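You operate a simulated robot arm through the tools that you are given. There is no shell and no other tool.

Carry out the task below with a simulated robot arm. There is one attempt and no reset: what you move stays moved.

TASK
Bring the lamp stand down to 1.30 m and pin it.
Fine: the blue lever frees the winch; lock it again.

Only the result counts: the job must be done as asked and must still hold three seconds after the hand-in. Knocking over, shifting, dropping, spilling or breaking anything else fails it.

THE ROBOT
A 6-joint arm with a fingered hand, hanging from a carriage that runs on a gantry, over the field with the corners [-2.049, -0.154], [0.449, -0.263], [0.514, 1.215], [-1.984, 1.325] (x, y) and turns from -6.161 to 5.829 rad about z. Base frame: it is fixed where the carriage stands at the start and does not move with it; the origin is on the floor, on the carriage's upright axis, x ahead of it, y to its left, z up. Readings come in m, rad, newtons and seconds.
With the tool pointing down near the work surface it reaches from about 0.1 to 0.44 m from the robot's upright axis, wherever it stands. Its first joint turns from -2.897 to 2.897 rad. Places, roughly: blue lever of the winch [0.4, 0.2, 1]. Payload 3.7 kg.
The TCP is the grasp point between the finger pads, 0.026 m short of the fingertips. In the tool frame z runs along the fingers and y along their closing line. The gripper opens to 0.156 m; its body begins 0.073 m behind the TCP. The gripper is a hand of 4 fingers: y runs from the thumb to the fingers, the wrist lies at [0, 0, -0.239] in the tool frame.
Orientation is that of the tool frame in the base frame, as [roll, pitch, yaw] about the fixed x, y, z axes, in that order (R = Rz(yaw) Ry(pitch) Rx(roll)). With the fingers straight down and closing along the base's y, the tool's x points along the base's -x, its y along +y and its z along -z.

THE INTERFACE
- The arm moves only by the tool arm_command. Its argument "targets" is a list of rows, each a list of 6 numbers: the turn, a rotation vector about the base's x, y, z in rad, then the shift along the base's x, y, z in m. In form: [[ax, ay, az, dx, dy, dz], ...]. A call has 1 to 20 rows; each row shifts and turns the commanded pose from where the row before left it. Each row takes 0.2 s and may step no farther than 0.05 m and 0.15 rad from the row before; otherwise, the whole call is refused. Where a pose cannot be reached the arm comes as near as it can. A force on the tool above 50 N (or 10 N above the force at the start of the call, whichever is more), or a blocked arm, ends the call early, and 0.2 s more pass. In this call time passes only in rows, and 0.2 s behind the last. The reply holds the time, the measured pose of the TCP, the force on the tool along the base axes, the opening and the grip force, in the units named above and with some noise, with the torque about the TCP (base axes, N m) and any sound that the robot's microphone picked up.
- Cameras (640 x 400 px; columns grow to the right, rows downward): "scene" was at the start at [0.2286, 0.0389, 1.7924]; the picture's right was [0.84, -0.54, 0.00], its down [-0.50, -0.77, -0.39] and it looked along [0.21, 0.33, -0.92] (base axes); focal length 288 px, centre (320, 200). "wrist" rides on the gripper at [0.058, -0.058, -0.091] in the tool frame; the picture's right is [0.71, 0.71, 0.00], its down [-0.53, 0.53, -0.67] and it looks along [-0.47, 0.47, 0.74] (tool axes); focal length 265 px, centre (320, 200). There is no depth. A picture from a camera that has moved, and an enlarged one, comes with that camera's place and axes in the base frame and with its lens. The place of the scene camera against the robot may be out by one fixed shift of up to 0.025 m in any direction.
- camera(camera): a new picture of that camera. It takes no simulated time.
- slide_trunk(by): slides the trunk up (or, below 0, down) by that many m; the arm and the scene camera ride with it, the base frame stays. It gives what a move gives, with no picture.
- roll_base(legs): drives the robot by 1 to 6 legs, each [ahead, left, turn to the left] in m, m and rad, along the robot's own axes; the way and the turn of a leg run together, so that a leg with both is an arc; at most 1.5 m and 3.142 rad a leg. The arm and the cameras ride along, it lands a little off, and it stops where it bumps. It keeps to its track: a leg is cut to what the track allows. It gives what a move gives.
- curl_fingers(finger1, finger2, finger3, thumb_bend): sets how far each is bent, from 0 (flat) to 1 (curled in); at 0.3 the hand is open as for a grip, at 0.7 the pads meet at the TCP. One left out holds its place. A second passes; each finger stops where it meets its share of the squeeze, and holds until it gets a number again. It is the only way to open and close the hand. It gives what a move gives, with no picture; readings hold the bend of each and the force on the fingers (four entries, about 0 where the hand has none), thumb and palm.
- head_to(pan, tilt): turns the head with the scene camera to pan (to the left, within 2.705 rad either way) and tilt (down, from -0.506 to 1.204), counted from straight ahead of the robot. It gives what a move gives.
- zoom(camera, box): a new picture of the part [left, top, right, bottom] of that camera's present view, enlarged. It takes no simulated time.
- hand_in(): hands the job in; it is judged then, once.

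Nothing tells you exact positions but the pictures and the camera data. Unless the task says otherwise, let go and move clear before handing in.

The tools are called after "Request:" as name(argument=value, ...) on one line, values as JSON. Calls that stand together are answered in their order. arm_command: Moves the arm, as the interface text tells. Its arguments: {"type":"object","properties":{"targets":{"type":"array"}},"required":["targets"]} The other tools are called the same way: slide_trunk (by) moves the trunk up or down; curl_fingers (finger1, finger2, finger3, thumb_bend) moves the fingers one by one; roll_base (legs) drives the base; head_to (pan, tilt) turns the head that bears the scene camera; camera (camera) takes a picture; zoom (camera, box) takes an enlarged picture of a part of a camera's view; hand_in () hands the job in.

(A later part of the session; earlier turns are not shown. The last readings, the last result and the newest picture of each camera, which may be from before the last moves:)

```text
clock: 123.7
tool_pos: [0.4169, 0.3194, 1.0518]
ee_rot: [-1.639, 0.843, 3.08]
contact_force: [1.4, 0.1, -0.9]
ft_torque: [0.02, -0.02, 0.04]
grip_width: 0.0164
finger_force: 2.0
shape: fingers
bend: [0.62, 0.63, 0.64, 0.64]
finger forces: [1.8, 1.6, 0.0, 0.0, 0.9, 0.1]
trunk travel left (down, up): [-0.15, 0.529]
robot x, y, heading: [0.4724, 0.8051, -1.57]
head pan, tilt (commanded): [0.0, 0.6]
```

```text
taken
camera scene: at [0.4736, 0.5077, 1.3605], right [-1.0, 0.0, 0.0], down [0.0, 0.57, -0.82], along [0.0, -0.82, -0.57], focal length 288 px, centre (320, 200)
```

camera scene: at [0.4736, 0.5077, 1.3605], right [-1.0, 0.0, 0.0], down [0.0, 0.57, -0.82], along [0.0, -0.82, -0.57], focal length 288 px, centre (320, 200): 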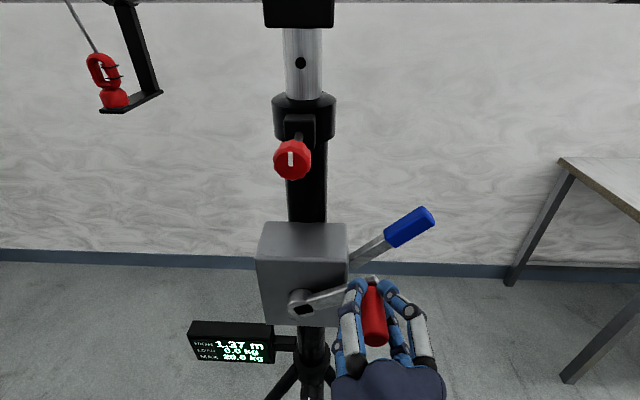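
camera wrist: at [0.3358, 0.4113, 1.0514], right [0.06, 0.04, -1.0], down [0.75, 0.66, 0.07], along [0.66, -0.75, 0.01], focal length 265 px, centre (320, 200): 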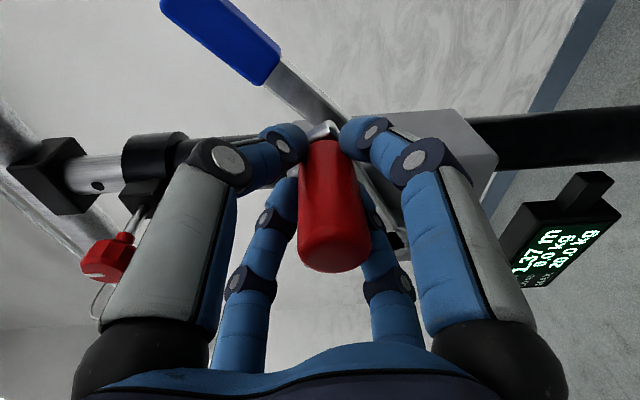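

Request:
arm_command(targets=[[-0.02, 0, 0, 0.014, 0, 0.0149], [-0.02, 0, 0, 0.0157, 0, 0.0137], [-0.02, 0, 0, 0.0183, 0, 0.0102], [0, 0, 0, 0.02, 0, 0.0061], [0, 0, 0, 0.0209, 0, 0.0018]])

Request:
camera(camera="wrist")

```text
clock: 124.9
tool_pos: [0.5068, 0.3167, 1.0985]
ee_rot: [-1.547, 0.846, -3.133]
contact_force: [-1.2, -1.6, 2.6]
ft_torque: [-0.04, 0.01, 0.0]
grip_width: 0.0167
finger_force: 1.8
shape: fingers
bend: [0.63, 0.64, 0.63, 0.62]
finger forces: [0.7, 0.3, 0.9, 0.0, 2.5, 0.2]
trunk travel left (down, up): [-0.15, 0.529]
robot x, y, heading: [0.478, 0.8047, -1.569]
head pan, tilt (commanded): [0.0, 0.6]
```

```text
taken
camera wrist: at [0.426, 0.4087, 1.092], right [0.06, -0.02, -1.0], down [0.75, 0.66, 0.03], along [0.66, -0.75, 0.05], focal length 265 px, centre (320, 200)
```

wrist: 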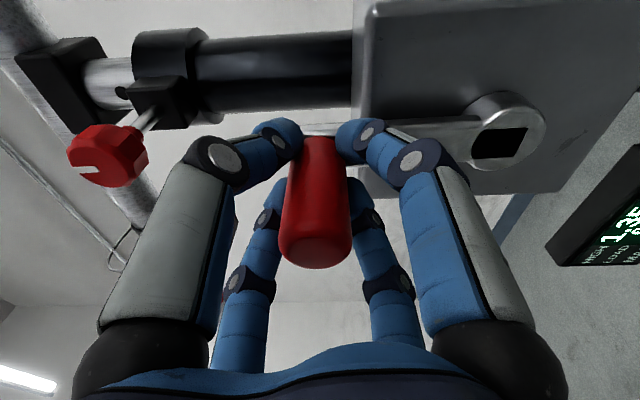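

Request:
arm_command(targets=[[0, 0, 0, 0.0207, 0, -0.0026], [0, 0, 0, 0.0198, 0, -0.0068], [0, 0, 0, 0.0179, 0, -0.0107], [0, 0, 0, 0.0153, 0, -0.0143], [0, 0, 0, 0.0155, 0, -0.0156]])

Request:
slide_trunk(by=-0.05)

Request:
slide_trunk(by=-0.05)

Request:
camera(camera="wrist")

Request:
camera(camera="scene")

```text
clock: 126.1
tool_pos: [0.5932, 0.3179, 1.0474]
ee_rot: [-1.551, 0.845, -3.138]
contact_force: [-1.2, -1.6, -0.3]
ft_torque: [0.01, -0.01, -0.03]
grip_width: 0.0163
finger_force: 1.6
shape: fingers
bend: [0.63, 0.64, 0.63, 0.63]
finger forces: [1.3, 0.4, 0.6, 0.0, 1.7, 0.0]
trunk travel left (down, up): [-0.15, 0.529]
robot x, y, heading: [0.4759, 0.8059, -1.567]
head pan, tilt (commanded): [0.0, 0.6]
```

```text
clock: 127.0
tool_pos: [0.5952, 0.3178, 0.9982]
ee_rot: [-1.55, 0.847, -3.133]
contact_force: [6.4, 2.3, -1.9]
ft_torque: [0.04, -0.01, 0.18]
grip_width: 0.0125
finger_force: 3.4
shape: fingers
bend: [0.64, 0.61, 0.61, 0.64]
finger forces: [0.0, 4.1, 2.8, 0.1, 0.1, 0.0]
trunk travel left (down, up): [-0.1, 0.579]
robot x, y, heading: [0.4781, 0.8022, -1.565]
head pan, tilt (commanded): [0.0, 0.6]
```

```text
clock: 128.0
tool_pos: [0.5921, 0.3176, 0.9467]
ee_rot: [-1.549, 0.844, -3.14]
contact_force: [-4.2, 2.3, 0.8]
ft_torque: [-0.07, -0.03, -0.14]
grip_width: 0.0154
finger_force: 2.2
shape: fingers
bend: [0.63, 0.64, 0.63, 0.63]
finger forces: [1.6, 0.1, 0.4, 0.1, 3.4, 0.0]
trunk travel left (down, up): [-0.05, 0.629]
robot x, y, heading: [0.4752, 0.8075, -1.569]
head pan, tilt (commanded): [0.0, 0.6]
```

```text
taken
camera wrist: at [0.5114, 0.4104, 0.941], right [0.06, -0.01, -1.0], down [0.75, 0.66, 0.03], along [0.66, -0.75, 0.05], focal length 265 px, centre (320, 200)
```

wrist: 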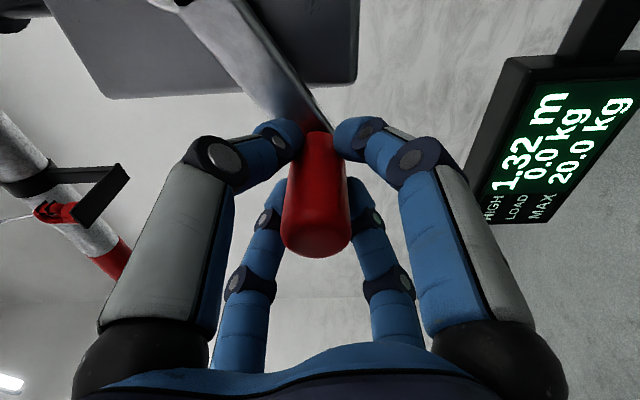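

```text
taken
camera scene: at [0.4726, 0.5078, 1.2604], right [-1.0, 0.0, 0.0], down [0.0, 0.57, -0.82], along [0.0, -0.82, -0.57], focal length 288 px, centre (320, 200)
```

scene: 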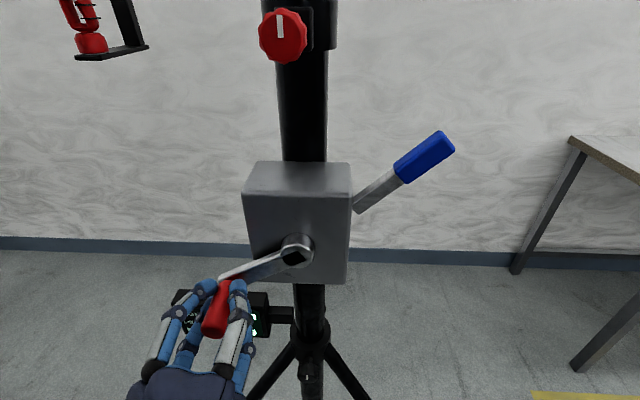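

1.32 m. I'll approach the bottom slowly (expected 1.30 with the handle straight down).

Request:
arm_command(targets=[[0.03, 0, 0, -0.0138, 0, -0.0151], [0.04, 0, 0, -0.0155, 0, -0.014], [0.04, 0, 0, -0.0181, 0, -0.0104]])

Request:
zoom(camera="scene", box=[150, 200, 350, 370])

Request:
camera(camera="wrist")

```text
clock: 128.8
tool_pos: [0.5464, 0.3182, 0.9065]
ee_rot: [-1.713, 0.841, 3.025]
contact_force: [-2.2, 5.5, 5.3]
ft_torque: [-0.2, 0.02, -0.12]
grip_width: 0.0157
finger_force: 3.6
shape: fingers
bend: [0.64, 0.64, 0.62, 0.62]
finger forces: [0.1, 0.0, 2.3, 0.1, 5.4, 0.0]
trunk travel left (down, up): [-0.05, 0.629]
robot x, y, heading: [0.4764, 0.8074, -1.567]
head pan, tilt (commanded): [0.0, 0.6]
```

```text
2.35 times, centred on (250, 285) of scene
camera zoom: at [0.4729, 0.5081, 1.2604], right [-1.0, 0.0, 0.0], down [0.0, 0.57, -0.82], along [0.0, -0.82, -0.57], focal length 677 px, centre (485, 0)
```

zoom: 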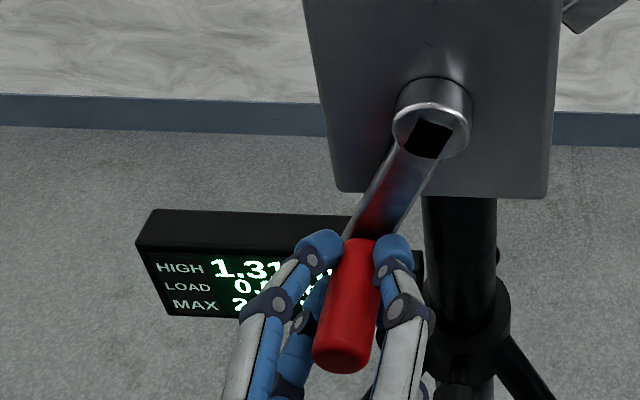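

```text
taken
camera wrist: at [0.4657, 0.4099, 0.9105], right [0.06, 0.09, -0.99], down [0.75, 0.65, 0.11], along [0.66, -0.75, -0.03], focal length 265 px, centre (320, 200)
```

wrist: 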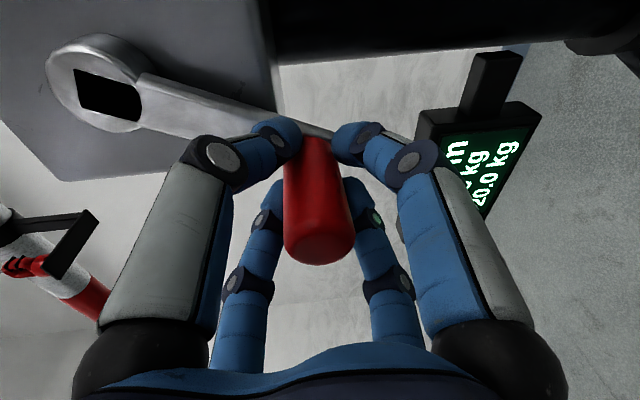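

Request:
arm_command(targets=[[0.04, 0, 0, -0.0216, 0, -0.0058], [0.02, 0, 0, -0.0208, 0, -0.0022]])

Request:
zoom(camera="scene", box=[150, 200, 350, 370])

Request:
camera(camera="wrist")

```text
clock: 129.3
tool_pos: [0.5049, 0.3162, 0.8984]
ee_rot: [-1.802, 0.83, 2.962]
contact_force: [1.2, 5.8, 5.3]
ft_torque: [-0.24, -0.03, 0.09]
grip_width: 0.0143
finger_force: 4.0
shape: fingers
bend: [0.64, 0.64, 0.61, 0.63]
finger forces: [0.1, 0.0, 4.9, 0.0, 3.1, 0.1]
trunk travel left (down, up): [-0.05, 0.629]
robot x, y, heading: [0.4763, 0.8046, -1.569]
head pan, tilt (commanded): [0.0, 0.6]
```

```text
2.35 times, centred on (250, 285) of scene
camera zoom: at [0.4737, 0.508, 1.2604], right [-1.0, 0.0, 0.0], down [0.0, 0.57, -0.82], along [0.0, -0.82, -0.57], focal length 677 px, centre (485, 0)
```

zoom: 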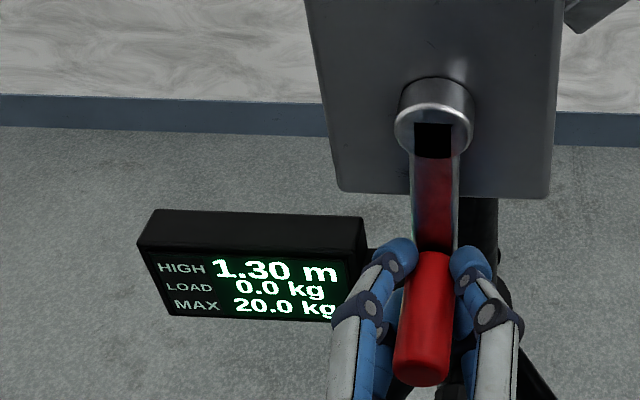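

```text
taken
camera wrist: at [0.4245, 0.4093, 0.9071], right [0.06, 0.15, -0.99], down [0.75, 0.65, 0.15], along [0.66, -0.75, -0.08], focal length 265 px, centre (320, 200)
```

wrist: 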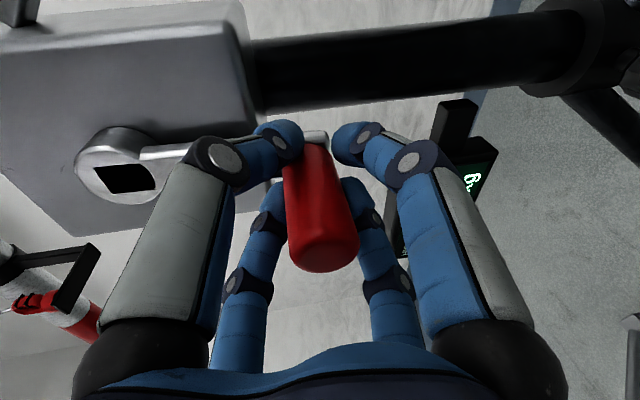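

The display reads 1.30 m with the crank pointing nearly straight down. I'll zoom in to fine-align the crank to exactly two turns.

Request:
zoom(camera="scene", box=[230, 140, 360, 310])

```text
2.35 times, centred on (295, 225) of scene
camera zoom: at [0.4737, 0.508, 1.2604], right [-1.0, 0.0, 0.0], down [0.0, 0.57, -0.82], along [0.0, -0.82, -0.57], focal length 677 px, centre (379, 141)
```

zoom: 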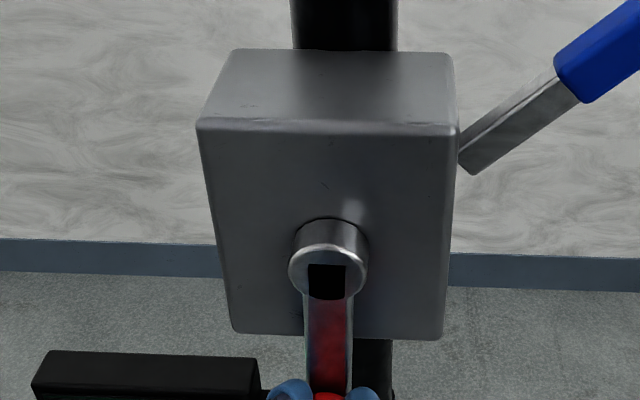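

Request:
arm_command(targets=[[0, 0, 0, -0.005, 0, 0.002]])

Request:
zoom(camera="scene", box=[230, 140, 360, 310])

```text
clock: 129.8
tool_pos: [0.5002, 0.3182, 0.8988]
ee_rot: [-1.805, 0.829, 2.956]
contact_force: [3.1, 2.1, 2.7]
ft_torque: [-0.11, 0.02, 0.15]
grip_width: 0.0134
finger_force: 3.5
shape: fingers
bend: [0.64, 0.63, 0.61, 0.63]
finger forces: [0.0, 0.9, 4.4, 0.0, 1.0, 0.1]
trunk travel left (down, up): [-0.05, 0.629]
robot x, y, heading: [0.4742, 0.802, -1.568]
head pan, tilt (commanded): [0.0, 0.6]
```

```text
2.35 times, centred on (295, 225) of scene
camera zoom: at [0.474, 0.5078, 1.2603], right [-1.0, 0.0, 0.0], down [0.0, 0.57, -0.82], along [0.0, -0.82, -0.57], focal length 677 px, centre (379, 141)
```

zoom: 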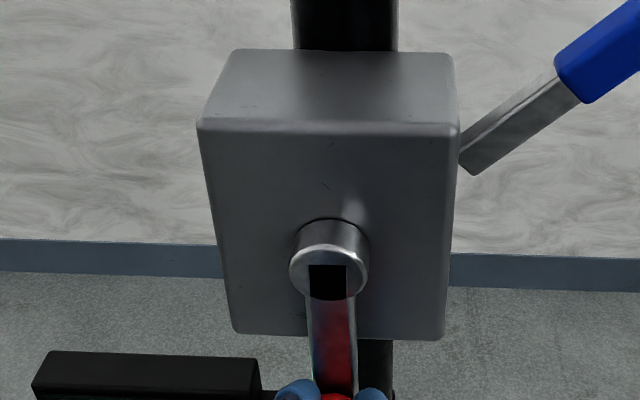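

The crank is now exactly vertical (1.30 m). I'll release the handle and withdraw straight back.

Request:
curl_fingers(finger1=0.3, finger2=0.3, finger3=0.3, thumb_bend=0.3)

Request:
roll_base(legs=[[-0.11, 0, 0]])

Request:
camera(camera="scene")

Request:
camera(camera="wrist")

```text
clock: 130.8
tool_pos: [0.4994, 0.3172, 0.9001]
ee_rot: [-1.803, 0.829, 2.959]
contact_force: [1.0, 0.4, -0.6]
ft_torque: [-0.03, -0.01, 0.0]
grip_width: 0.1061
finger_force: 0.0
shape: fingers
bend: [0.3, 0.3, 0.3, 0.3]
finger forces: [0.1, 0.0, 0.0, 0.1, 0.0, 0.0]
trunk travel left (down, up): [-0.05, 0.629]
robot x, y, heading: [0.4795, 0.8098, -1.572]
head pan, tilt (commanded): [0.0, 0.6]
```

```text
clock: 131.9
tool_pos: [0.4999, 0.4279, 0.8989]
ee_rot: [-1.802, 0.83, 2.961]
contact_force: [-1.0, 0.5, 0.6]
ft_torque: [0.0, -0.02, 0.03]
grip_width: 0.1063
finger_force: 0.1
shape: fingers
bend: [0.3, 0.3, 0.3, 0.3]
finger forces: [0.0, 0.2, 0.1, 0.0, 0.0, 0.1]
trunk travel left (down, up): [-0.05, 0.629]
robot x, y, heading: [0.4767, 0.9171, -1.565]
head pan, tilt (commanded): [0.0, 0.6]
```

```text
taken
camera scene: at [0.4738, 0.6182, 1.2602], right [-1.0, 0.0, 0.0], down [0.0, 0.57, -0.82], along [0.0, -0.82, -0.57], focal length 288 px, centre (320, 200)
```

scene: 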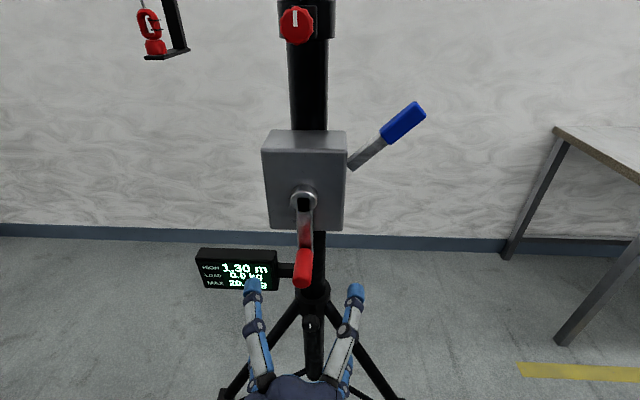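

```text
taken
camera wrist: at [0.4191, 0.5199, 0.9089], right [0.06, 0.15, -0.99], down [0.75, 0.65, 0.15], along [0.66, -0.75, -0.08], focal length 265 px, centre (320, 200)
```

wrist: 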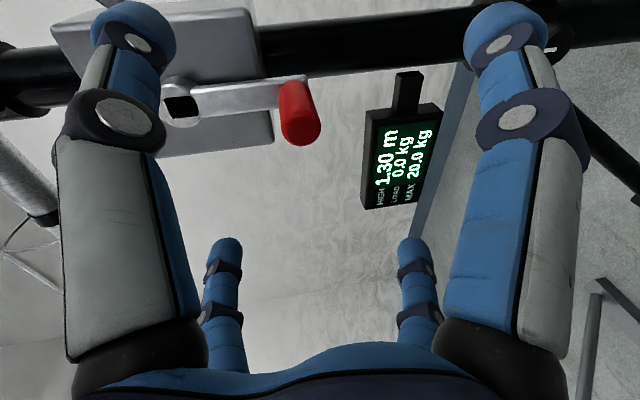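

Display holds 1.30. Next I'll position for the pin: level the hand, raise it, and bring the trunk up to −0.40 as before.

Request:
arm_command(targets=[[-0.031, 0, 0, 0, 0, 0.0295], [-0.031, 0, 0, 0, -0.005, 0.0295], [-0.031, 0, 0, 0, -0.01, 0.0295], [-0.031, 0, 0, 0, -0.01, 0.0295], [-0.031, 0, 0, 0, -0.01, 0.0295]])

Request:
slide_trunk(by=0.175)

Request:
camera(camera="scene")

Request:
camera(camera="wrist")

```text
clock: 133.1
tool_pos: [0.5019, 0.3911, 1.0491]
ee_rot: [-1.572, 0.845, 3.136]
contact_force: [0.4, 0.0, 0.6]
ft_torque: [-0.04, 0.02, -0.01]
grip_width: 0.1064
finger_force: 0.0
shape: fingers
bend: [0.3, 0.3, 0.3, 0.3]
finger forces: [0.1, 0.0, 0.0, 0.0, 0.0, 0.0]
trunk travel left (down, up): [-0.05, 0.629]
robot x, y, heading: [0.4768, 0.9176, -1.566]
head pan, tilt (commanded): [0.0, 0.6]
```

```text
clock: 135.1
tool_pos: [0.4998, 0.391, 1.2229]
ee_rot: [-1.57, 0.845, 3.133]
contact_force: [-0.1, -0.5, -0.2]
ft_torque: [-0.02, 0.0, -0.03]
grip_width: 0.1062
finger_force: 0.0
shape: fingers
bend: [0.3, 0.3, 0.3, 0.3]
finger forces: [0.1, 0.1, 0.1, 0.0, 0.1, 0.0]
trunk travel left (down, up): [-0.225, 0.454]
robot x, y, heading: [0.477, 0.9173, -1.567]
head pan, tilt (commanded): [0.0, 0.6]
```

```text
taken
camera scene: at [0.4738, 0.6174, 1.4354], right [-1.0, 0.0, 0.0], down [0.0, 0.56, -0.83], along [0.0, -0.83, -0.56], focal length 288 px, centre (320, 200)
```

scene: 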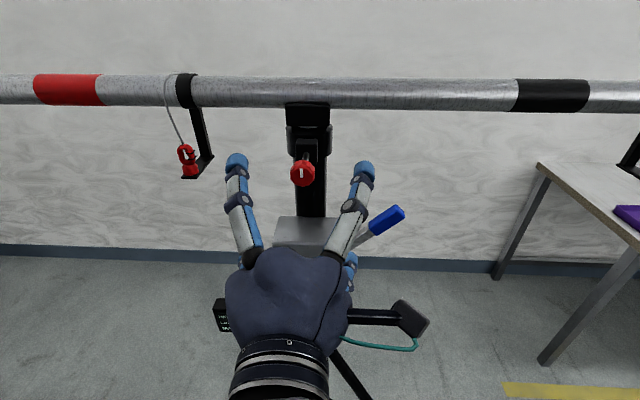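

```text
taken
camera wrist: at [0.419, 0.4841, 1.2175], right [0.06, 0.0, -1.0], down [0.75, 0.66, 0.04], along [0.66, -0.75, 0.04], focal length 265 px, centre (320, 200)
```

wrist: 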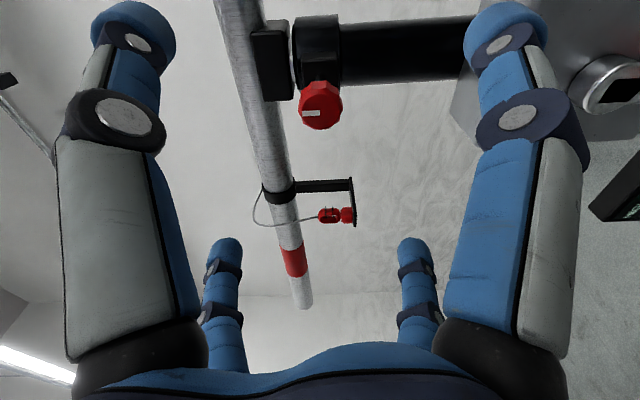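

The knob is straight ahead at about (0.5005, 0.28, 1.222). Driving forward to surround it.

Request:
roll_base(legs=[[0.1, 0, 0]])

Request:
camera(camera="wrist")

Request:
camera(camera="scene")

```text
clock: 136.2
tool_pos: [0.5025, 0.2913, 1.2231]
ee_rot: [-1.57, 0.844, 3.135]
contact_force: [0.0, 0.0, -0.4]
ft_torque: [0.01, 0.01, -0.08]
grip_width: 0.1063
finger_force: 0.0
shape: fingers
bend: [0.3, 0.3, 0.3, 0.3]
finger forces: [0.1, 0.1, 0.0, 0.0, 0.0, 0.1]
trunk travel left (down, up): [-0.225, 0.454]
robot x, y, heading: [0.4739, 0.8128, -1.569]
head pan, tilt (commanded): [0.0, 0.6]
```

```text
taken
camera wrist: at [0.42, 0.3836, 1.2177], right [0.06, 0.0, -1.0], down [0.75, 0.66, 0.04], along [0.66, -0.75, 0.04], focal length 265 px, centre (320, 200)
```

wrist: 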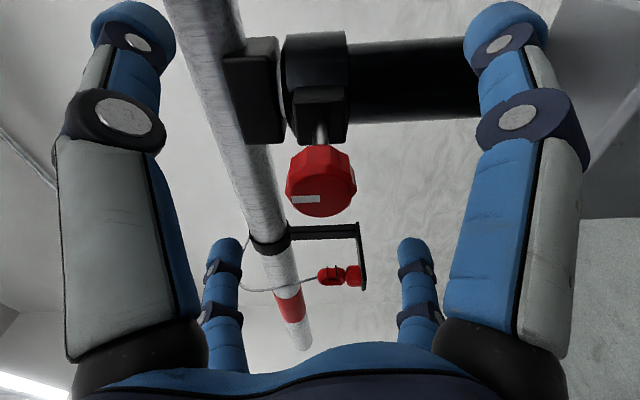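

```text
taken
camera scene: at [0.4746, 0.517, 1.4356], right [-1.0, -0.01, 0.0], down [0.0, 0.56, -0.83], along [0.0, -0.83, -0.56], focal length 288 px, centre (320, 200)
```

scene: 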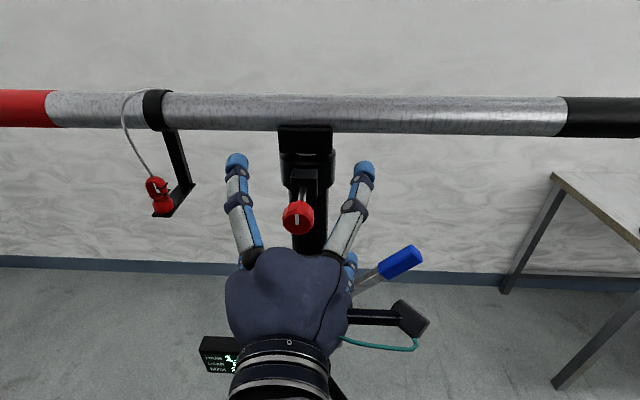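

Request:
arm_command(targets=[[0, 0, 0, -0.001, -0.005, -0.001]])

Request:
curl_fingers(finger1=0.55, finger2=0.55, finger3=0.55, thumb_bend=0.55)

Request:
curl_fingers(finger1=0.68, finger2=0.68, finger3=0.68, thumb_bend=0.68)

Request:
camera(camera="wrist")

```text
clock: 136.7
tool_pos: [0.5, 0.286, 1.2222]
ee_rot: [-1.57, 0.845, 3.134]
contact_force: [0.1, 0.0, -1.2]
ft_torque: [0.0, -0.01, -0.02]
grip_width: 0.1061
finger_force: 0.1
shape: fingers
bend: [0.3, 0.3, 0.3, 0.3]
finger forces: [0.1, 0.0, 0.1, 0.1, 0.1, 0.0]
trunk travel left (down, up): [-0.225, 0.454]
robot x, y, heading: [0.4756, 0.8131, -1.565]
head pan, tilt (commanded): [0.0, 0.6]
```

```text
clock: 137.7
tool_pos: [0.4999, 0.2856, 1.2219]
ee_rot: [-1.57, 0.845, 3.134]
contact_force: [0.0, -0.2, 1.3]
ft_torque: [0.02, -0.02, -0.02]
grip_width: 0.0372
finger_force: 0.2
shape: fingers
bend: [0.55, 0.55, 0.55, 0.55]
finger forces: [0.0, 0.0, 0.1, 0.1, 0.0, 0.0]
trunk travel left (down, up): [-0.225, 0.454]
robot x, y, heading: [0.4711, 0.8159, -1.568]
head pan, tilt (commanded): [0.0, 0.6]
```

```text
clock: 138.7
tool_pos: [0.4994, 0.2853, 1.2228]
ee_rot: [-1.571, 0.844, 3.135]
contact_force: [0.5, -0.3, 1.2]
ft_torque: [-0.06, 0.01, 0.01]
grip_width: 0.0146
finger_force: 11.3
shape: fingers
bend: [0.63, 0.62, 0.62, 0.64]
finger forces: [4.5, 5.6, 6.1, 0.1, 6.6, 0.0]
trunk travel left (down, up): [-0.225, 0.454]
robot x, y, heading: [0.4793, 0.8159, -1.567]
head pan, tilt (commanded): [0.0, 0.6]
```

```text
taken
camera wrist: at [0.4189, 0.3784, 1.2166], right [0.06, 0.0, -1.0], down [0.75, 0.66, 0.04], along [0.66, -0.75, 0.04], focal length 265 px, centre (320, 200)
```

wrist: 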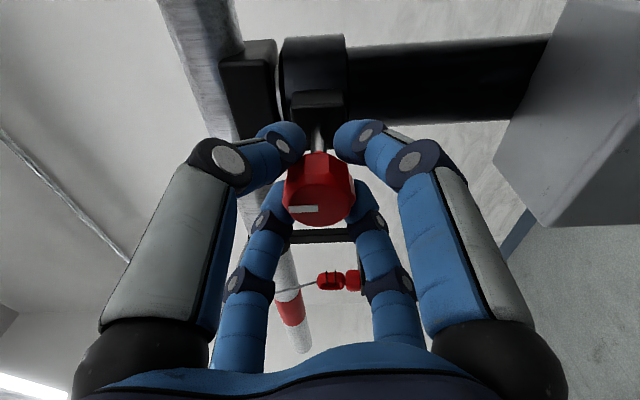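

Gripped. Now I'll push the pin inward in small steps, watching the force.

Request:
arm_command(targets=[[0, 0, 0, 0, -0.006, 0]])

Request:
arm_command(targets=[[0, 0, 0, 0, -0.005, 0]])

Request:
arm_command(targets=[[0, 0, 0, 0, -0.005, 0]])

Request:
camera(camera="wrist")

```text
clock: 139.1
tool_pos: [0.4996, 0.2805, 1.2219]
ee_rot: [-1.57, 0.845, 3.134]
contact_force: [-0.4, 0.6, 1.9]
ft_torque: [-0.03, 0.0, 0.02]
grip_width: 0.0148
finger_force: 11.3
shape: fingers
bend: [0.63, 0.62, 0.62, 0.64]
finger forces: [4.5, 5.7, 6.1, 0.1, 6.8, 0.1]
trunk travel left (down, up): [-0.225, 0.454]
robot x, y, heading: [0.4771, 0.8182, -1.563]
head pan, tilt (commanded): [0.0, 0.6]
```

```text
clock: 139.4
tool_pos: [0.4999, 0.2756, 1.2212]
ee_rot: [-1.57, 0.844, 3.134]
contact_force: [-2.3, 1.1, 2.6]
ft_torque: [-0.06, -0.01, -0.03]
grip_width: 0.0148
finger_force: 11.8
shape: fingers
bend: [0.63, 0.62, 0.62, 0.64]
finger forces: [4.6, 5.5, 5.8, 0.0, 7.8, 0.0]
trunk travel left (down, up): [-0.225, 0.454]
robot x, y, heading: [0.4751, 0.817, -1.562]
head pan, tilt (commanded): [0.0, 0.6]
```

```text
clock: 139.8
tool_pos: [0.5005, 0.2696, 1.2214]
ee_rot: [-1.574, 0.844, 3.134]
contact_force: [-4.3, 0.8, 1.0]
ft_torque: [-0.04, -0.05, -0.11]
grip_width: 0.0147
finger_force: 12.5
shape: fingers
bend: [0.63, 0.62, 0.62, 0.64]
finger forces: [5.0, 5.4, 5.8, 0.0, 8.4, 0.1]
trunk travel left (down, up): [-0.225, 0.454]
robot x, y, heading: [0.4718, 0.8137, -1.567]
head pan, tilt (commanded): [0.0, 0.6]
```

```text
taken
camera wrist: at [0.419, 0.3624, 1.2166], right [0.06, 0.0, -1.0], down [0.75, 0.66, 0.04], along [0.66, -0.75, 0.04], focal length 265 px, centre (320, 200)
```

wrist: 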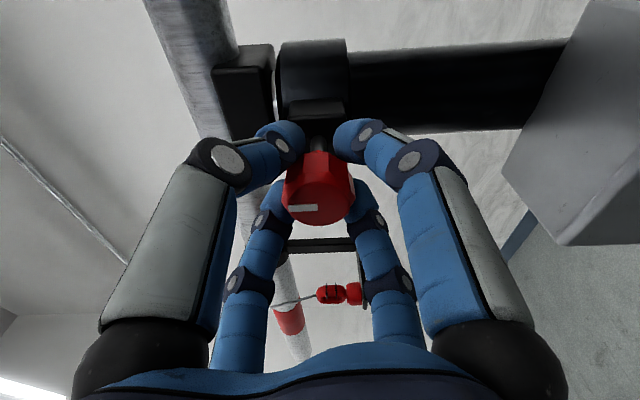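

Request:
arm_command(targets=[[0, 0, 0, -0.001, -0.004, 0]])

Request:
arm_command(targets=[[0, 0, 0, -0.001, -0.004, 0]])

Request:
camera(camera="wrist")

```text
clock: 140.2
tool_pos: [0.4989, 0.2658, 1.2204]
ee_rot: [-1.57, 0.844, 3.137]
contact_force: [-2.1, 0.4, 2.5]
ft_torque: [-0.07, -0.03, -0.05]
grip_width: 0.0147
finger_force: 11.9
shape: fingers
bend: [0.63, 0.62, 0.62, 0.64]
finger forces: [4.3, 5.5, 6.4, 0.0, 7.6, 0.0]
trunk travel left (down, up): [-0.225, 0.454]
robot x, y, heading: [0.478, 0.8119, -1.567]
head pan, tilt (commanded): [0.0, 0.6]
```

```text
clock: 140.7
tool_pos: [0.4993, 0.2617, 1.2203]
ee_rot: [-1.568, 0.844, 3.138]
contact_force: [1.5, 1.5, 2.8]
ft_torque: [-0.06, 0.01, 0.03]
grip_width: 0.0145
finger_force: 11.8
shape: fingers
bend: [0.63, 0.62, 0.62, 0.64]
finger forces: [4.2, 5.7, 6.8, 0.0, 6.9, 0.0]
trunk travel left (down, up): [-0.225, 0.454]
robot x, y, heading: [0.4778, 0.8192, -1.565]
head pan, tilt (commanded): [0.0, 0.6]
```

```text
taken
camera wrist: at [0.4179, 0.3541, 1.216], right [0.06, 0.0, -1.0], down [0.75, 0.66, 0.04], along [0.66, -0.75, 0.04], focal length 265 px, centre (320, 200)
```

wrist: 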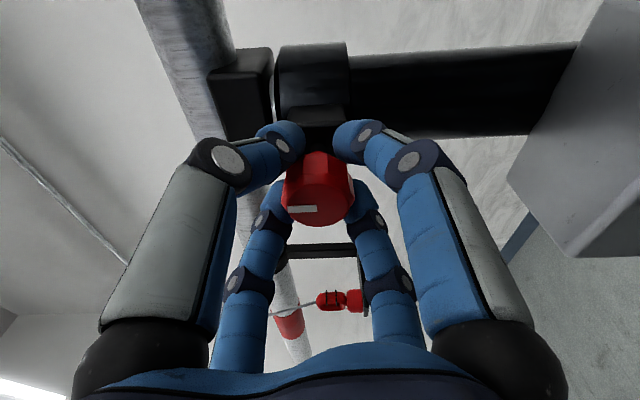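

Request:
arm_command(targets=[[0, 0, 0, 0, -0.004, 0]])

Request:
arm_command(targets=[[0, 0, 0, 0, -0.004, 0]])

Request:
arm_command(targets=[[0, 0, 0, 0, -0.003, 0]])

Request:
camera(camera="wrist")

```text
clock: 141.1
tool_pos: [0.5, 0.2579, 1.2212]
ee_rot: [-1.57, 0.846, 3.135]
contact_force: [3.0, 1.4, 4.2]
ft_torque: [-0.12, 0.03, 0.0]
grip_width: 0.0142
finger_force: 12.0
shape: fingers
bend: [0.64, 0.62, 0.62, 0.64]
finger forces: [4.0, 5.7, 7.1, 0.0, 6.6, 0.0]
trunk travel left (down, up): [-0.225, 0.454]
robot x, y, heading: [0.4743, 0.8152, -1.569]
head pan, tilt (commanded): [0.0, 0.6]
```

```text
clock: 141.4
tool_pos: [0.4983, 0.2539, 1.2204]
ee_rot: [-1.572, 0.846, 3.134]
contact_force: [2.5, 0.5, 4.1]
ft_torque: [-0.13, 0.0, 0.07]
grip_width: 0.0142
finger_force: 11.7
shape: fingers
bend: [0.64, 0.62, 0.62, 0.64]
finger forces: [4.0, 6.0, 7.0, 0.0, 6.3, 0.0]
trunk travel left (down, up): [-0.225, 0.454]
robot x, y, heading: [0.4765, 0.8155, -1.572]
head pan, tilt (commanded): [0.0, 0.6]
```

```text
clock: 141.8
tool_pos: [0.4988, 0.2521, 1.2211]
ee_rot: [-1.57, 0.846, 3.135]
contact_force: [3.2, 1.2, 3.8]
ft_torque: [-0.09, 0.05, 0.05]
grip_width: 0.0143
finger_force: 11.7
shape: fingers
bend: [0.64, 0.62, 0.62, 0.64]
finger forces: [4.1, 5.8, 6.7, 0.0, 6.3, 0.1]
trunk travel left (down, up): [-0.225, 0.454]
robot x, y, heading: [0.4755, 0.816, -1.563]
head pan, tilt (commanded): [0.0, 0.6]
```

```text
taken
camera wrist: at [0.4173, 0.3438, 1.216], right [0.06, 0.0, -1.0], down [0.75, 0.66, 0.04], along [0.66, -0.75, 0.04], focal length 265 px, centre (320, 200)
```

wrist: 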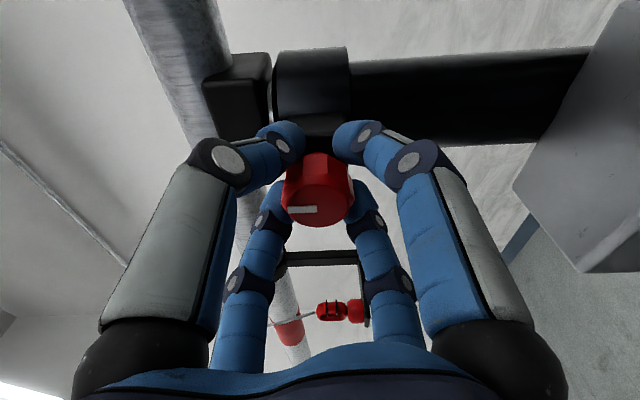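

Request:
arm_command(targets=[[0, 0, 0, 0, -0.003, 0]])

Request:
arm_command(targets=[[0, 0, 0, 0, -0.003, 0]])

Request:
camera(camera="wrist")

```text
clock: 142.2
tool_pos: [0.4982, 0.2506, 1.2215]
ee_rot: [-1.572, 0.844, 3.132]
contact_force: [-0.1, 2.3, 4.2]
ft_torque: [-0.06, -0.01, -0.02]
grip_width: 0.0133
finger_force: 8.4
shape: fingers
bend: [0.64, 0.63, 0.62, 0.64]
finger forces: [3.2, 4.2, 4.8, 0.0, 5.7, 0.1]
trunk travel left (down, up): [-0.225, 0.454]
robot x, y, heading: [0.4753, 0.8137, -1.565]
head pan, tilt (commanded): [0.0, 0.6]
```

```text
clock: 142.7
tool_pos: [0.4975, 0.25, 1.2202]
ee_rot: [-1.571, 0.843, 3.135]
contact_force: [-0.2, 19.1, 2.7]
ft_torque: [-0.25, -0.07, 0.04]
grip_width: 0.013
finger_force: 17.3
shape: fingers
bend: [0.64, 0.63, 0.62, 0.64]
finger forces: [7.7, 4.2, 14.2, 0.0, 8.7, 0.0]
trunk travel left (down, up): [-0.225, 0.454]
robot x, y, heading: [0.4735, 0.8147, -1.57]
head pan, tilt (commanded): [0.0, 0.6]
```

```text
taken
camera wrist: at [0.417, 0.3411, 1.2161], right [0.06, 0.0, -1.0], down [0.75, 0.66, 0.04], along [0.66, -0.75, 0.04], focal length 265 px, centre (320, 200)
```

wrist: 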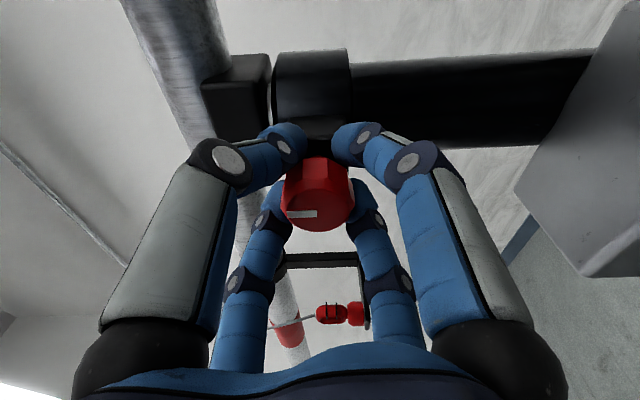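

The force rose after 35 mm of travel, so the pin is seated. I'll relax and open the hand to inspect.

Request:
arm_command(targets=[[0, 0, 0, 0.001, 0.003, 0]])

Request:
curl_fingers(finger1=0.45, finger2=0.45, finger3=0.45, thumb_bend=0.45)

Request:
camera(camera="wrist")

Request:
zoom(camera="wrist", box=[240, 60, 400, 260])

```text
clock: 143.1
tool_pos: [0.4979, 0.2491, 1.2214]
ee_rot: [-1.572, 0.847, 3.135]
contact_force: [-1.1, 4.5, 6.9]
ft_torque: [-0.25, 0.0, -0.04]
grip_width: 0.0128
finger_force: 12.2
shape: fingers
bend: [0.64, 0.63, 0.62, 0.64]
finger forces: [3.5, 4.0, 7.7, 0.0, 9.4, 0.0]
trunk travel left (down, up): [-0.225, 0.454]
robot x, y, heading: [0.4726, 0.815, -1.569]
head pan, tilt (commanded): [0.0, 0.6]
```

```text
clock: 144.1
tool_pos: [0.4993, 0.25, 1.2211]
ee_rot: [-1.569, 0.844, 3.135]
contact_force: [0.4, 0.0, -0.1]
ft_torque: [0.0, 0.0, -0.01]
grip_width: 0.0649
finger_force: 0.1
shape: fingers
bend: [0.45, 0.45, 0.45, 0.45]
finger forces: [0.0, 0.0, 0.1, 0.0, 0.1, 0.0]
trunk travel left (down, up): [-0.225, 0.454]
robot x, y, heading: [0.4741, 0.8102, -1.571]
head pan, tilt (commanded): [0.0, 0.6]
```

```text
taken
camera wrist: at [0.4176, 0.3413, 1.2153], right [0.06, 0.0, -1.0], down [0.75, 0.66, 0.04], along [0.66, -0.75, 0.04], focal length 265 px, centre (320, 200)
```

wrist: 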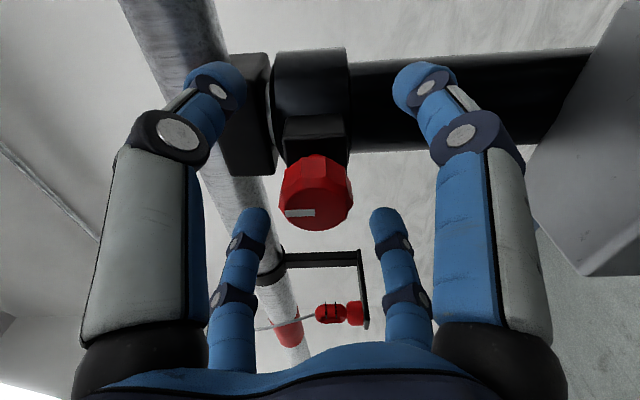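

```text
2.00 times, centred on (320, 160) of wrist
camera zoom: at [0.4176, 0.3413, 1.2153], right [0.06, 0.0, -1.0], down [0.75, 0.66, 0.04], along [0.66, -0.75, 0.04], focal length 531 px, centre (320, 280)
```

zoom: 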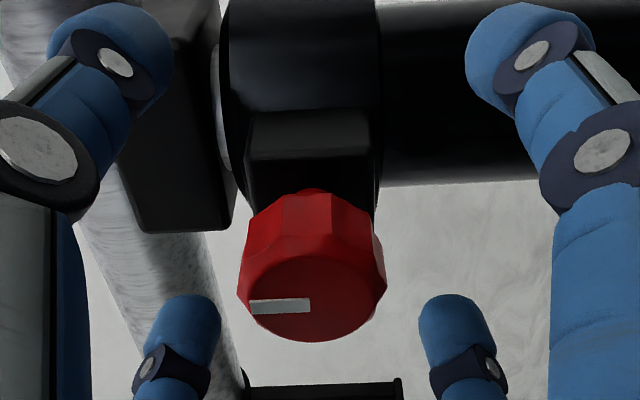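

The pin knob is back near its original seated position. To be certain, I'll back off, close the fist and press lightly on the knob face.

Request:
curl_fingers(finger1=0.3, finger2=0.3, finger3=0.3, thumb_bend=0.3)

Request:
roll_base(legs=[[-0.08, 0, 0]])

Request:
curl_fingers(finger1=0.7, finger2=0.7, finger3=0.7, thumb_bend=0.7)

Request:
camera(camera="wrist")

Request:
camera(camera="scene")

```text
clock: 145.1
tool_pos: [0.4984, 0.2491, 1.2196]
ee_rot: [-1.572, 0.844, 3.137]
contact_force: [0.6, -0.8, -0.4]
ft_torque: [-0.02, 0.01, 0.03]
grip_width: 0.1061
finger_force: 0.0
shape: fingers
bend: [0.3, 0.3, 0.3, 0.3]
finger forces: [0.1, 0.0, 0.0, 0.0, 0.0, 0.0]
trunk travel left (down, up): [-0.225, 0.454]
robot x, y, heading: [0.4756, 0.8152, -1.564]
head pan, tilt (commanded): [0.0, 0.6]
```

```text
clock: 146.1
tool_pos: [0.4986, 0.326, 1.2203]
ee_rot: [-1.571, 0.844, 3.134]
contact_force: [0.1, 0.6, -0.2]
ft_torque: [-0.03, 0.0, 0.01]
grip_width: 0.1063
finger_force: 0.1
shape: fingers
bend: [0.3, 0.3, 0.3, 0.3]
finger forces: [0.0, 0.0, 0.1, 0.1, 0.1, 0.1]
trunk travel left (down, up): [-0.225, 0.454]
robot x, y, heading: [0.4738, 0.8964, -1.565]
head pan, tilt (commanded): [0.0, 0.6]
```

```text
clock: 147.1
tool_pos: [0.4986, 0.3275, 1.2215]
ee_rot: [-1.57, 0.846, 3.135]
contact_force: [0.1, 0.5, 0.3]
ft_torque: [-0.02, -0.02, 0.04]
grip_width: 0.0
finger_force: 0.1
shape: fingers
bend: [0.69, 0.69, 0.69, 0.69]
finger forces: [0.1, 0.0, 0.0, 0.0, 0.0, 0.0]
trunk travel left (down, up): [-0.225, 0.454]
robot x, y, heading: [0.4761, 0.8929, -1.566]
head pan, tilt (commanded): [0.0, 0.6]
```

```text
taken
camera wrist: at [0.4169, 0.4187, 1.2154], right [0.06, 0.0, -1.0], down [0.75, 0.66, 0.04], along [0.66, -0.75, 0.04], focal length 265 px, centre (320, 200)
```

wrist: 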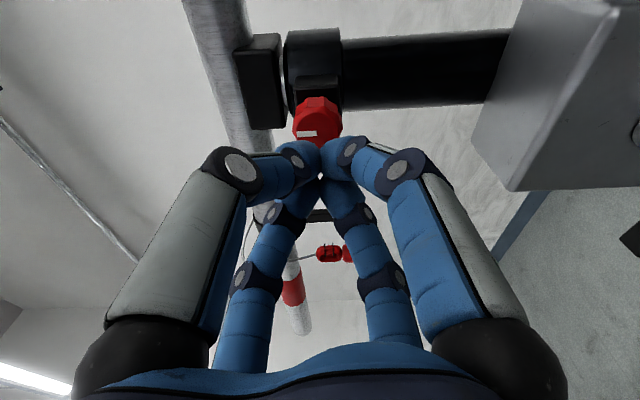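

```text
taken
camera scene: at [0.474, 0.5946, 1.4355], right [-1.0, -0.01, 0.0], down [0.0, 0.56, -0.83], along [0.0, -0.83, -0.56], focal length 288 px, centre (320, 200)
```

scene: 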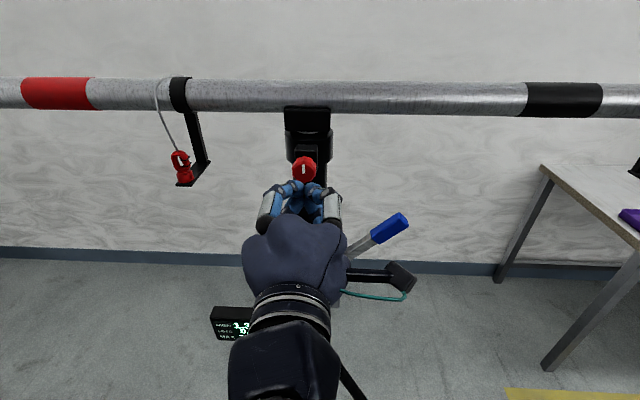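

Request:
roll_base(legs=[[0.035, 0, 0]])

Request:
arm_command(targets=[[0, 0, 0, 0.002, -0.008, 0]])

Request:
arm_command(targets=[[0, 0, 0, 0, -0.006, 0]])

Request:
camera(camera="wrist")

```text
clock: 147.9
tool_pos: [0.4982, 0.2921, 1.2217]
ee_rot: [-1.57, 0.845, 3.135]
contact_force: [-0.5, 0.5, 0.4]
ft_torque: [0.0, 0.02, 0.0]
grip_width: 0.0
finger_force: 0.2
shape: fingers
bend: [0.69, 0.69, 0.69, 0.69]
finger forces: [0.1, 0.0, 0.0, 0.1, 0.0, 0.0]
trunk travel left (down, up): [-0.225, 0.454]
robot x, y, heading: [0.4776, 0.8584, -1.566]
head pan, tilt (commanded): [0.0, 0.6]
```

```text
clock: 148.3
tool_pos: [0.4998, 0.285, 1.2212]
ee_rot: [-1.57, 0.847, 3.134]
contact_force: [-0.3, -0.3, 0.7]
ft_torque: [-0.01, 0.02, 0.03]
grip_width: 0.0
finger_force: 0.1
shape: fingers
bend: [0.69, 0.69, 0.69, 0.69]
finger forces: [0.0, 0.1, 0.1, 0.0, 0.0, 0.1]
trunk travel left (down, up): [-0.225, 0.454]
robot x, y, heading: [0.4761, 0.859, -1.564]
head pan, tilt (commanded): [0.0, 0.6]
```

```text
clock: 148.8
tool_pos: [0.499, 0.2808, 1.2204]
ee_rot: [-1.569, 0.845, 3.134]
contact_force: [0.2, 15.0, 2.2]
ft_torque: [-0.07, 0.04, -0.06]
grip_width: 0.0
finger_force: 12.4
shape: fingers
bend: [0.69, 0.69, 0.69, 0.7]
finger forces: [7.6, 3.6, 5.4, 0.0, 8.5, 0.0]
trunk travel left (down, up): [-0.225, 0.454]
robot x, y, heading: [0.4764, 0.8567, -1.562]
head pan, tilt (commanded): [0.0, 0.6]
```

```text
taken
camera wrist: at [0.4185, 0.3733, 1.2149], right [0.06, 0.0, -1.0], down [0.75, 0.66, 0.04], along [0.66, -0.75, 0.04], focal length 265 px, centre (320, 200)
```

wrist: 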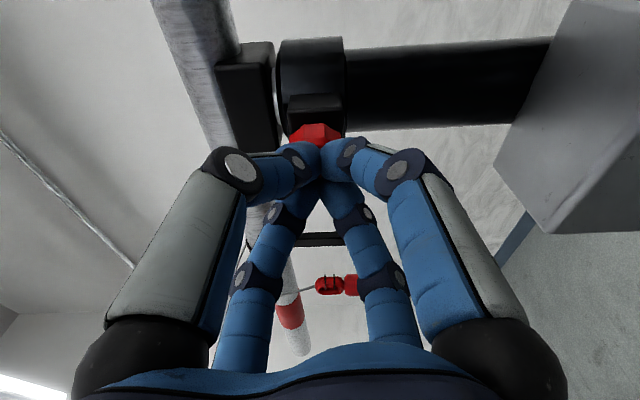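

The knob resists at 15 N without moving, so the pin is fully seated. Back off and check the display.

Request:
roll_base(legs=[[-0.06, 0, 0]])

Request:
zoom(camera="scene", box=[180, 60, 440, 360])

Request:
zoom(camera="scene", box=[200, 290, 280, 350])

```text
clock: 149.7
tool_pos: [0.4991, 0.338, 1.2202]
ee_rot: [-1.571, 0.844, 3.134]
contact_force: [0.0, -0.1, 0.4]
ft_torque: [0.01, -0.01, -0.01]
grip_width: 0.0001
finger_force: 0.2
shape: fingers
bend: [0.69, 0.69, 0.69, 0.7]
finger forces: [0.1, 0.0, 0.0, 0.0, 0.1, 0.0]
trunk travel left (down, up): [-0.225, 0.454]
robot x, y, heading: [0.4757, 0.9193, -1.569]
head pan, tilt (commanded): [0.0, 0.6]
```

```text
1.33 times, centred on (310, 210) of scene
camera zoom: at [0.4736, 0.6207, 1.4354], right [-1.0, 0.0, 0.0], down [0.0, 0.57, -0.82], along [0.0, -0.82, -0.57], focal length 384 px, centre (333, 187)
```

zoom: 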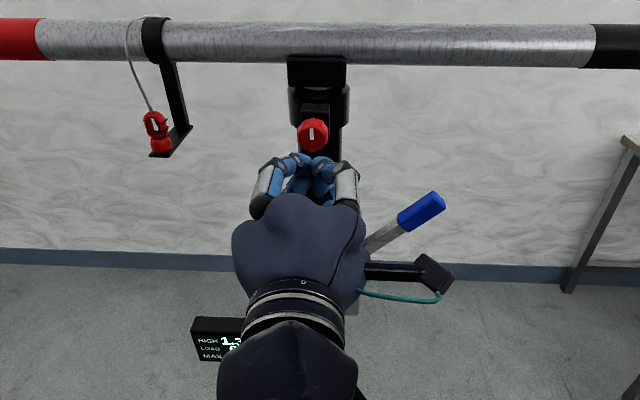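

```text
6.67 times, centred on (240, 320) of scene
camera zoom: at [0.4736, 0.6207, 1.4354], right [-1.0, 0.0, 0.0], down [0.0, 0.57, -0.82], along [0.0, -0.82, -0.57], focal length 1918 px, centre (853, -600)
```

zoom: 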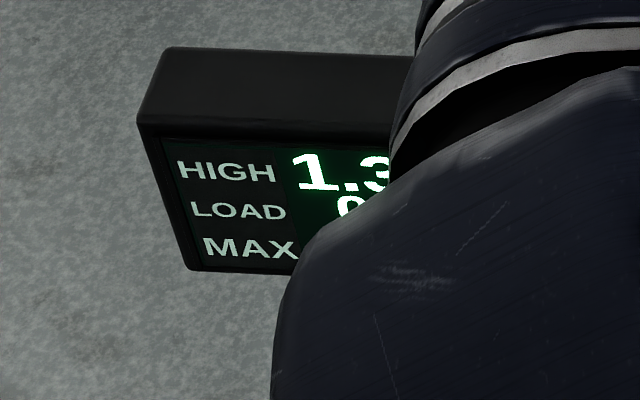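

Next is the lever. I'll open the hand, lower the trunk, shift toward −x, and set the hand roll so the fingers straddle the raised lever.

Request:
curl_fingers(finger1=0.3, finger2=0.3, finger3=0.3, thumb_bend=0.3)

Request:
roll_base(legs=[[-0.03, -0.09, 0]])

Request:
slide_trunk(by=-0.15)

Request:
arm_command(targets=[[0, -0.131, 0, -0.0072, 0.004, 0.0071], [0, -0.131, 0, -0.0072, 0.004, 0.0071], [0, -0.131, 0, -0.0072, 0.004, 0.0071], [0, -0.131, 0, -0.0072, 0.004, 0.0071], [0, -0.131, 0, -0.0072, 0.004, 0.0071], [0, -0.131, 0, -0.0072, 0.004, 0.0071]])

Request:
camera(camera="wrist")

Request:
camera(camera="scene")

```text
clock: 150.7
tool_pos: [0.4997, 0.3381, 1.2196]
ee_rot: [-1.571, 0.843, 3.134]
contact_force: [-0.4, -0.2, 0.5]
ft_torque: [-0.01, -0.07, -0.01]
grip_width: 0.1064
finger_force: 0.1
shape: fingers
bend: [0.3, 0.3, 0.3, 0.3]
finger forces: [0.0, 0.1, 0.1, 0.0, 0.0, 0.1]
trunk travel left (down, up): [-0.225, 0.454]
robot x, y, heading: [0.4753, 0.9166, -1.567]
head pan, tilt (commanded): [0.0, 0.6]
```

```text
clock: 151.8
tool_pos: [0.4103, 0.3666, 1.22]
ee_rot: [-1.572, 0.844, 3.133]
contact_force: [-0.5, 0.9, 0.3]
ft_torque: [0.0, -0.01, 0.01]
grip_width: 0.1062
finger_force: 0.1
shape: fingers
bend: [0.3, 0.3, 0.3, 0.3]
finger forces: [0.0, 0.1, 0.0, 0.0, 0.1, 0.0]
trunk travel left (down, up): [-0.225, 0.454]
robot x, y, heading: [0.3862, 0.9507, -1.568]
head pan, tilt (commanded): [0.0, 0.6]
```

```text
clock: 153.6
tool_pos: [0.4092, 0.3671, 1.0706]
ee_rot: [-1.57, 0.844, 3.135]
contact_force: [-0.6, 0.0, -0.5]
ft_torque: [0.0, 0.0, 0.0]
grip_width: 0.1064
finger_force: 0.1
shape: fingers
bend: [0.3, 0.3, 0.3, 0.3]
finger forces: [0.1, 0.0, 0.0, 0.1, 0.1, 0.0]
trunk travel left (down, up): [-0.075, 0.604]
robot x, y, heading: [0.3825, 0.949, -1.57]
head pan, tilt (commanded): [0.0, 0.6]
```

```text
clock: 155.0
tool_pos: [0.3663, 0.3907, 1.1134]
ee_rot: [1.658, 1.507, 0.082]
contact_force: [-0.3, 0.7, 0.2]
ft_torque: [0.01, 0.0, -0.01]
grip_width: 0.1061
finger_force: 0.0
shape: fingers
bend: [0.3, 0.3, 0.3, 0.3]
finger forces: [0.1, 0.1, 0.1, 0.0, 0.0, 0.0]
trunk travel left (down, up): [-0.075, 0.604]
robot x, y, heading: [0.3861, 0.9433, -1.562]
head pan, tilt (commanded): [0.0, 0.6]
```

```text
taken
camera wrist: at [0.3121, 0.4826, 1.052], right [0.75, 0.0, -0.66], down [0.49, 0.66, 0.56], along [0.44, -0.75, 0.5], focal length 265 px, centre (320, 200)
```

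wrist: 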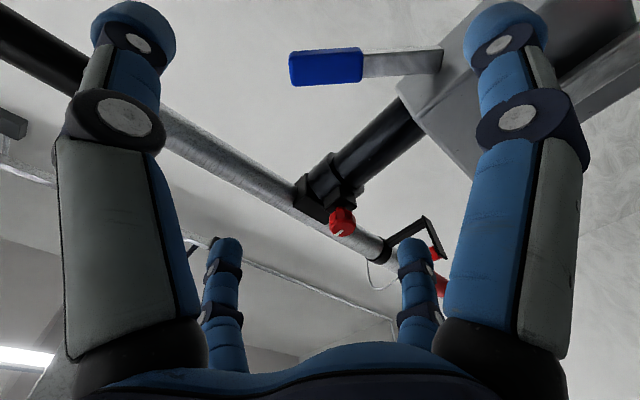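

```text
taken
camera scene: at [0.3836, 0.6487, 1.2855], right [-1.0, -0.01, 0.0], down [0.0, 0.56, -0.83], along [0.0, -0.83, -0.56], focal length 288 px, centre (320, 200)
```

scene: 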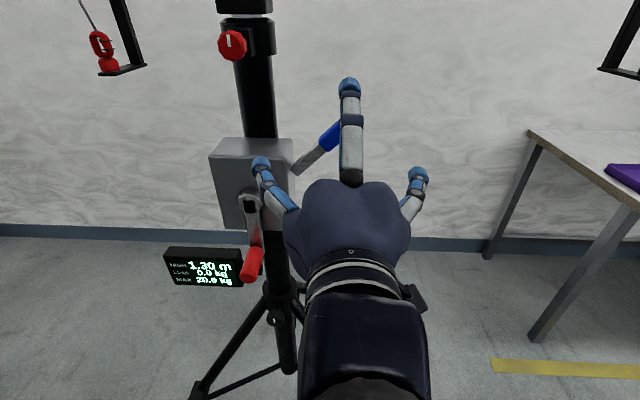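

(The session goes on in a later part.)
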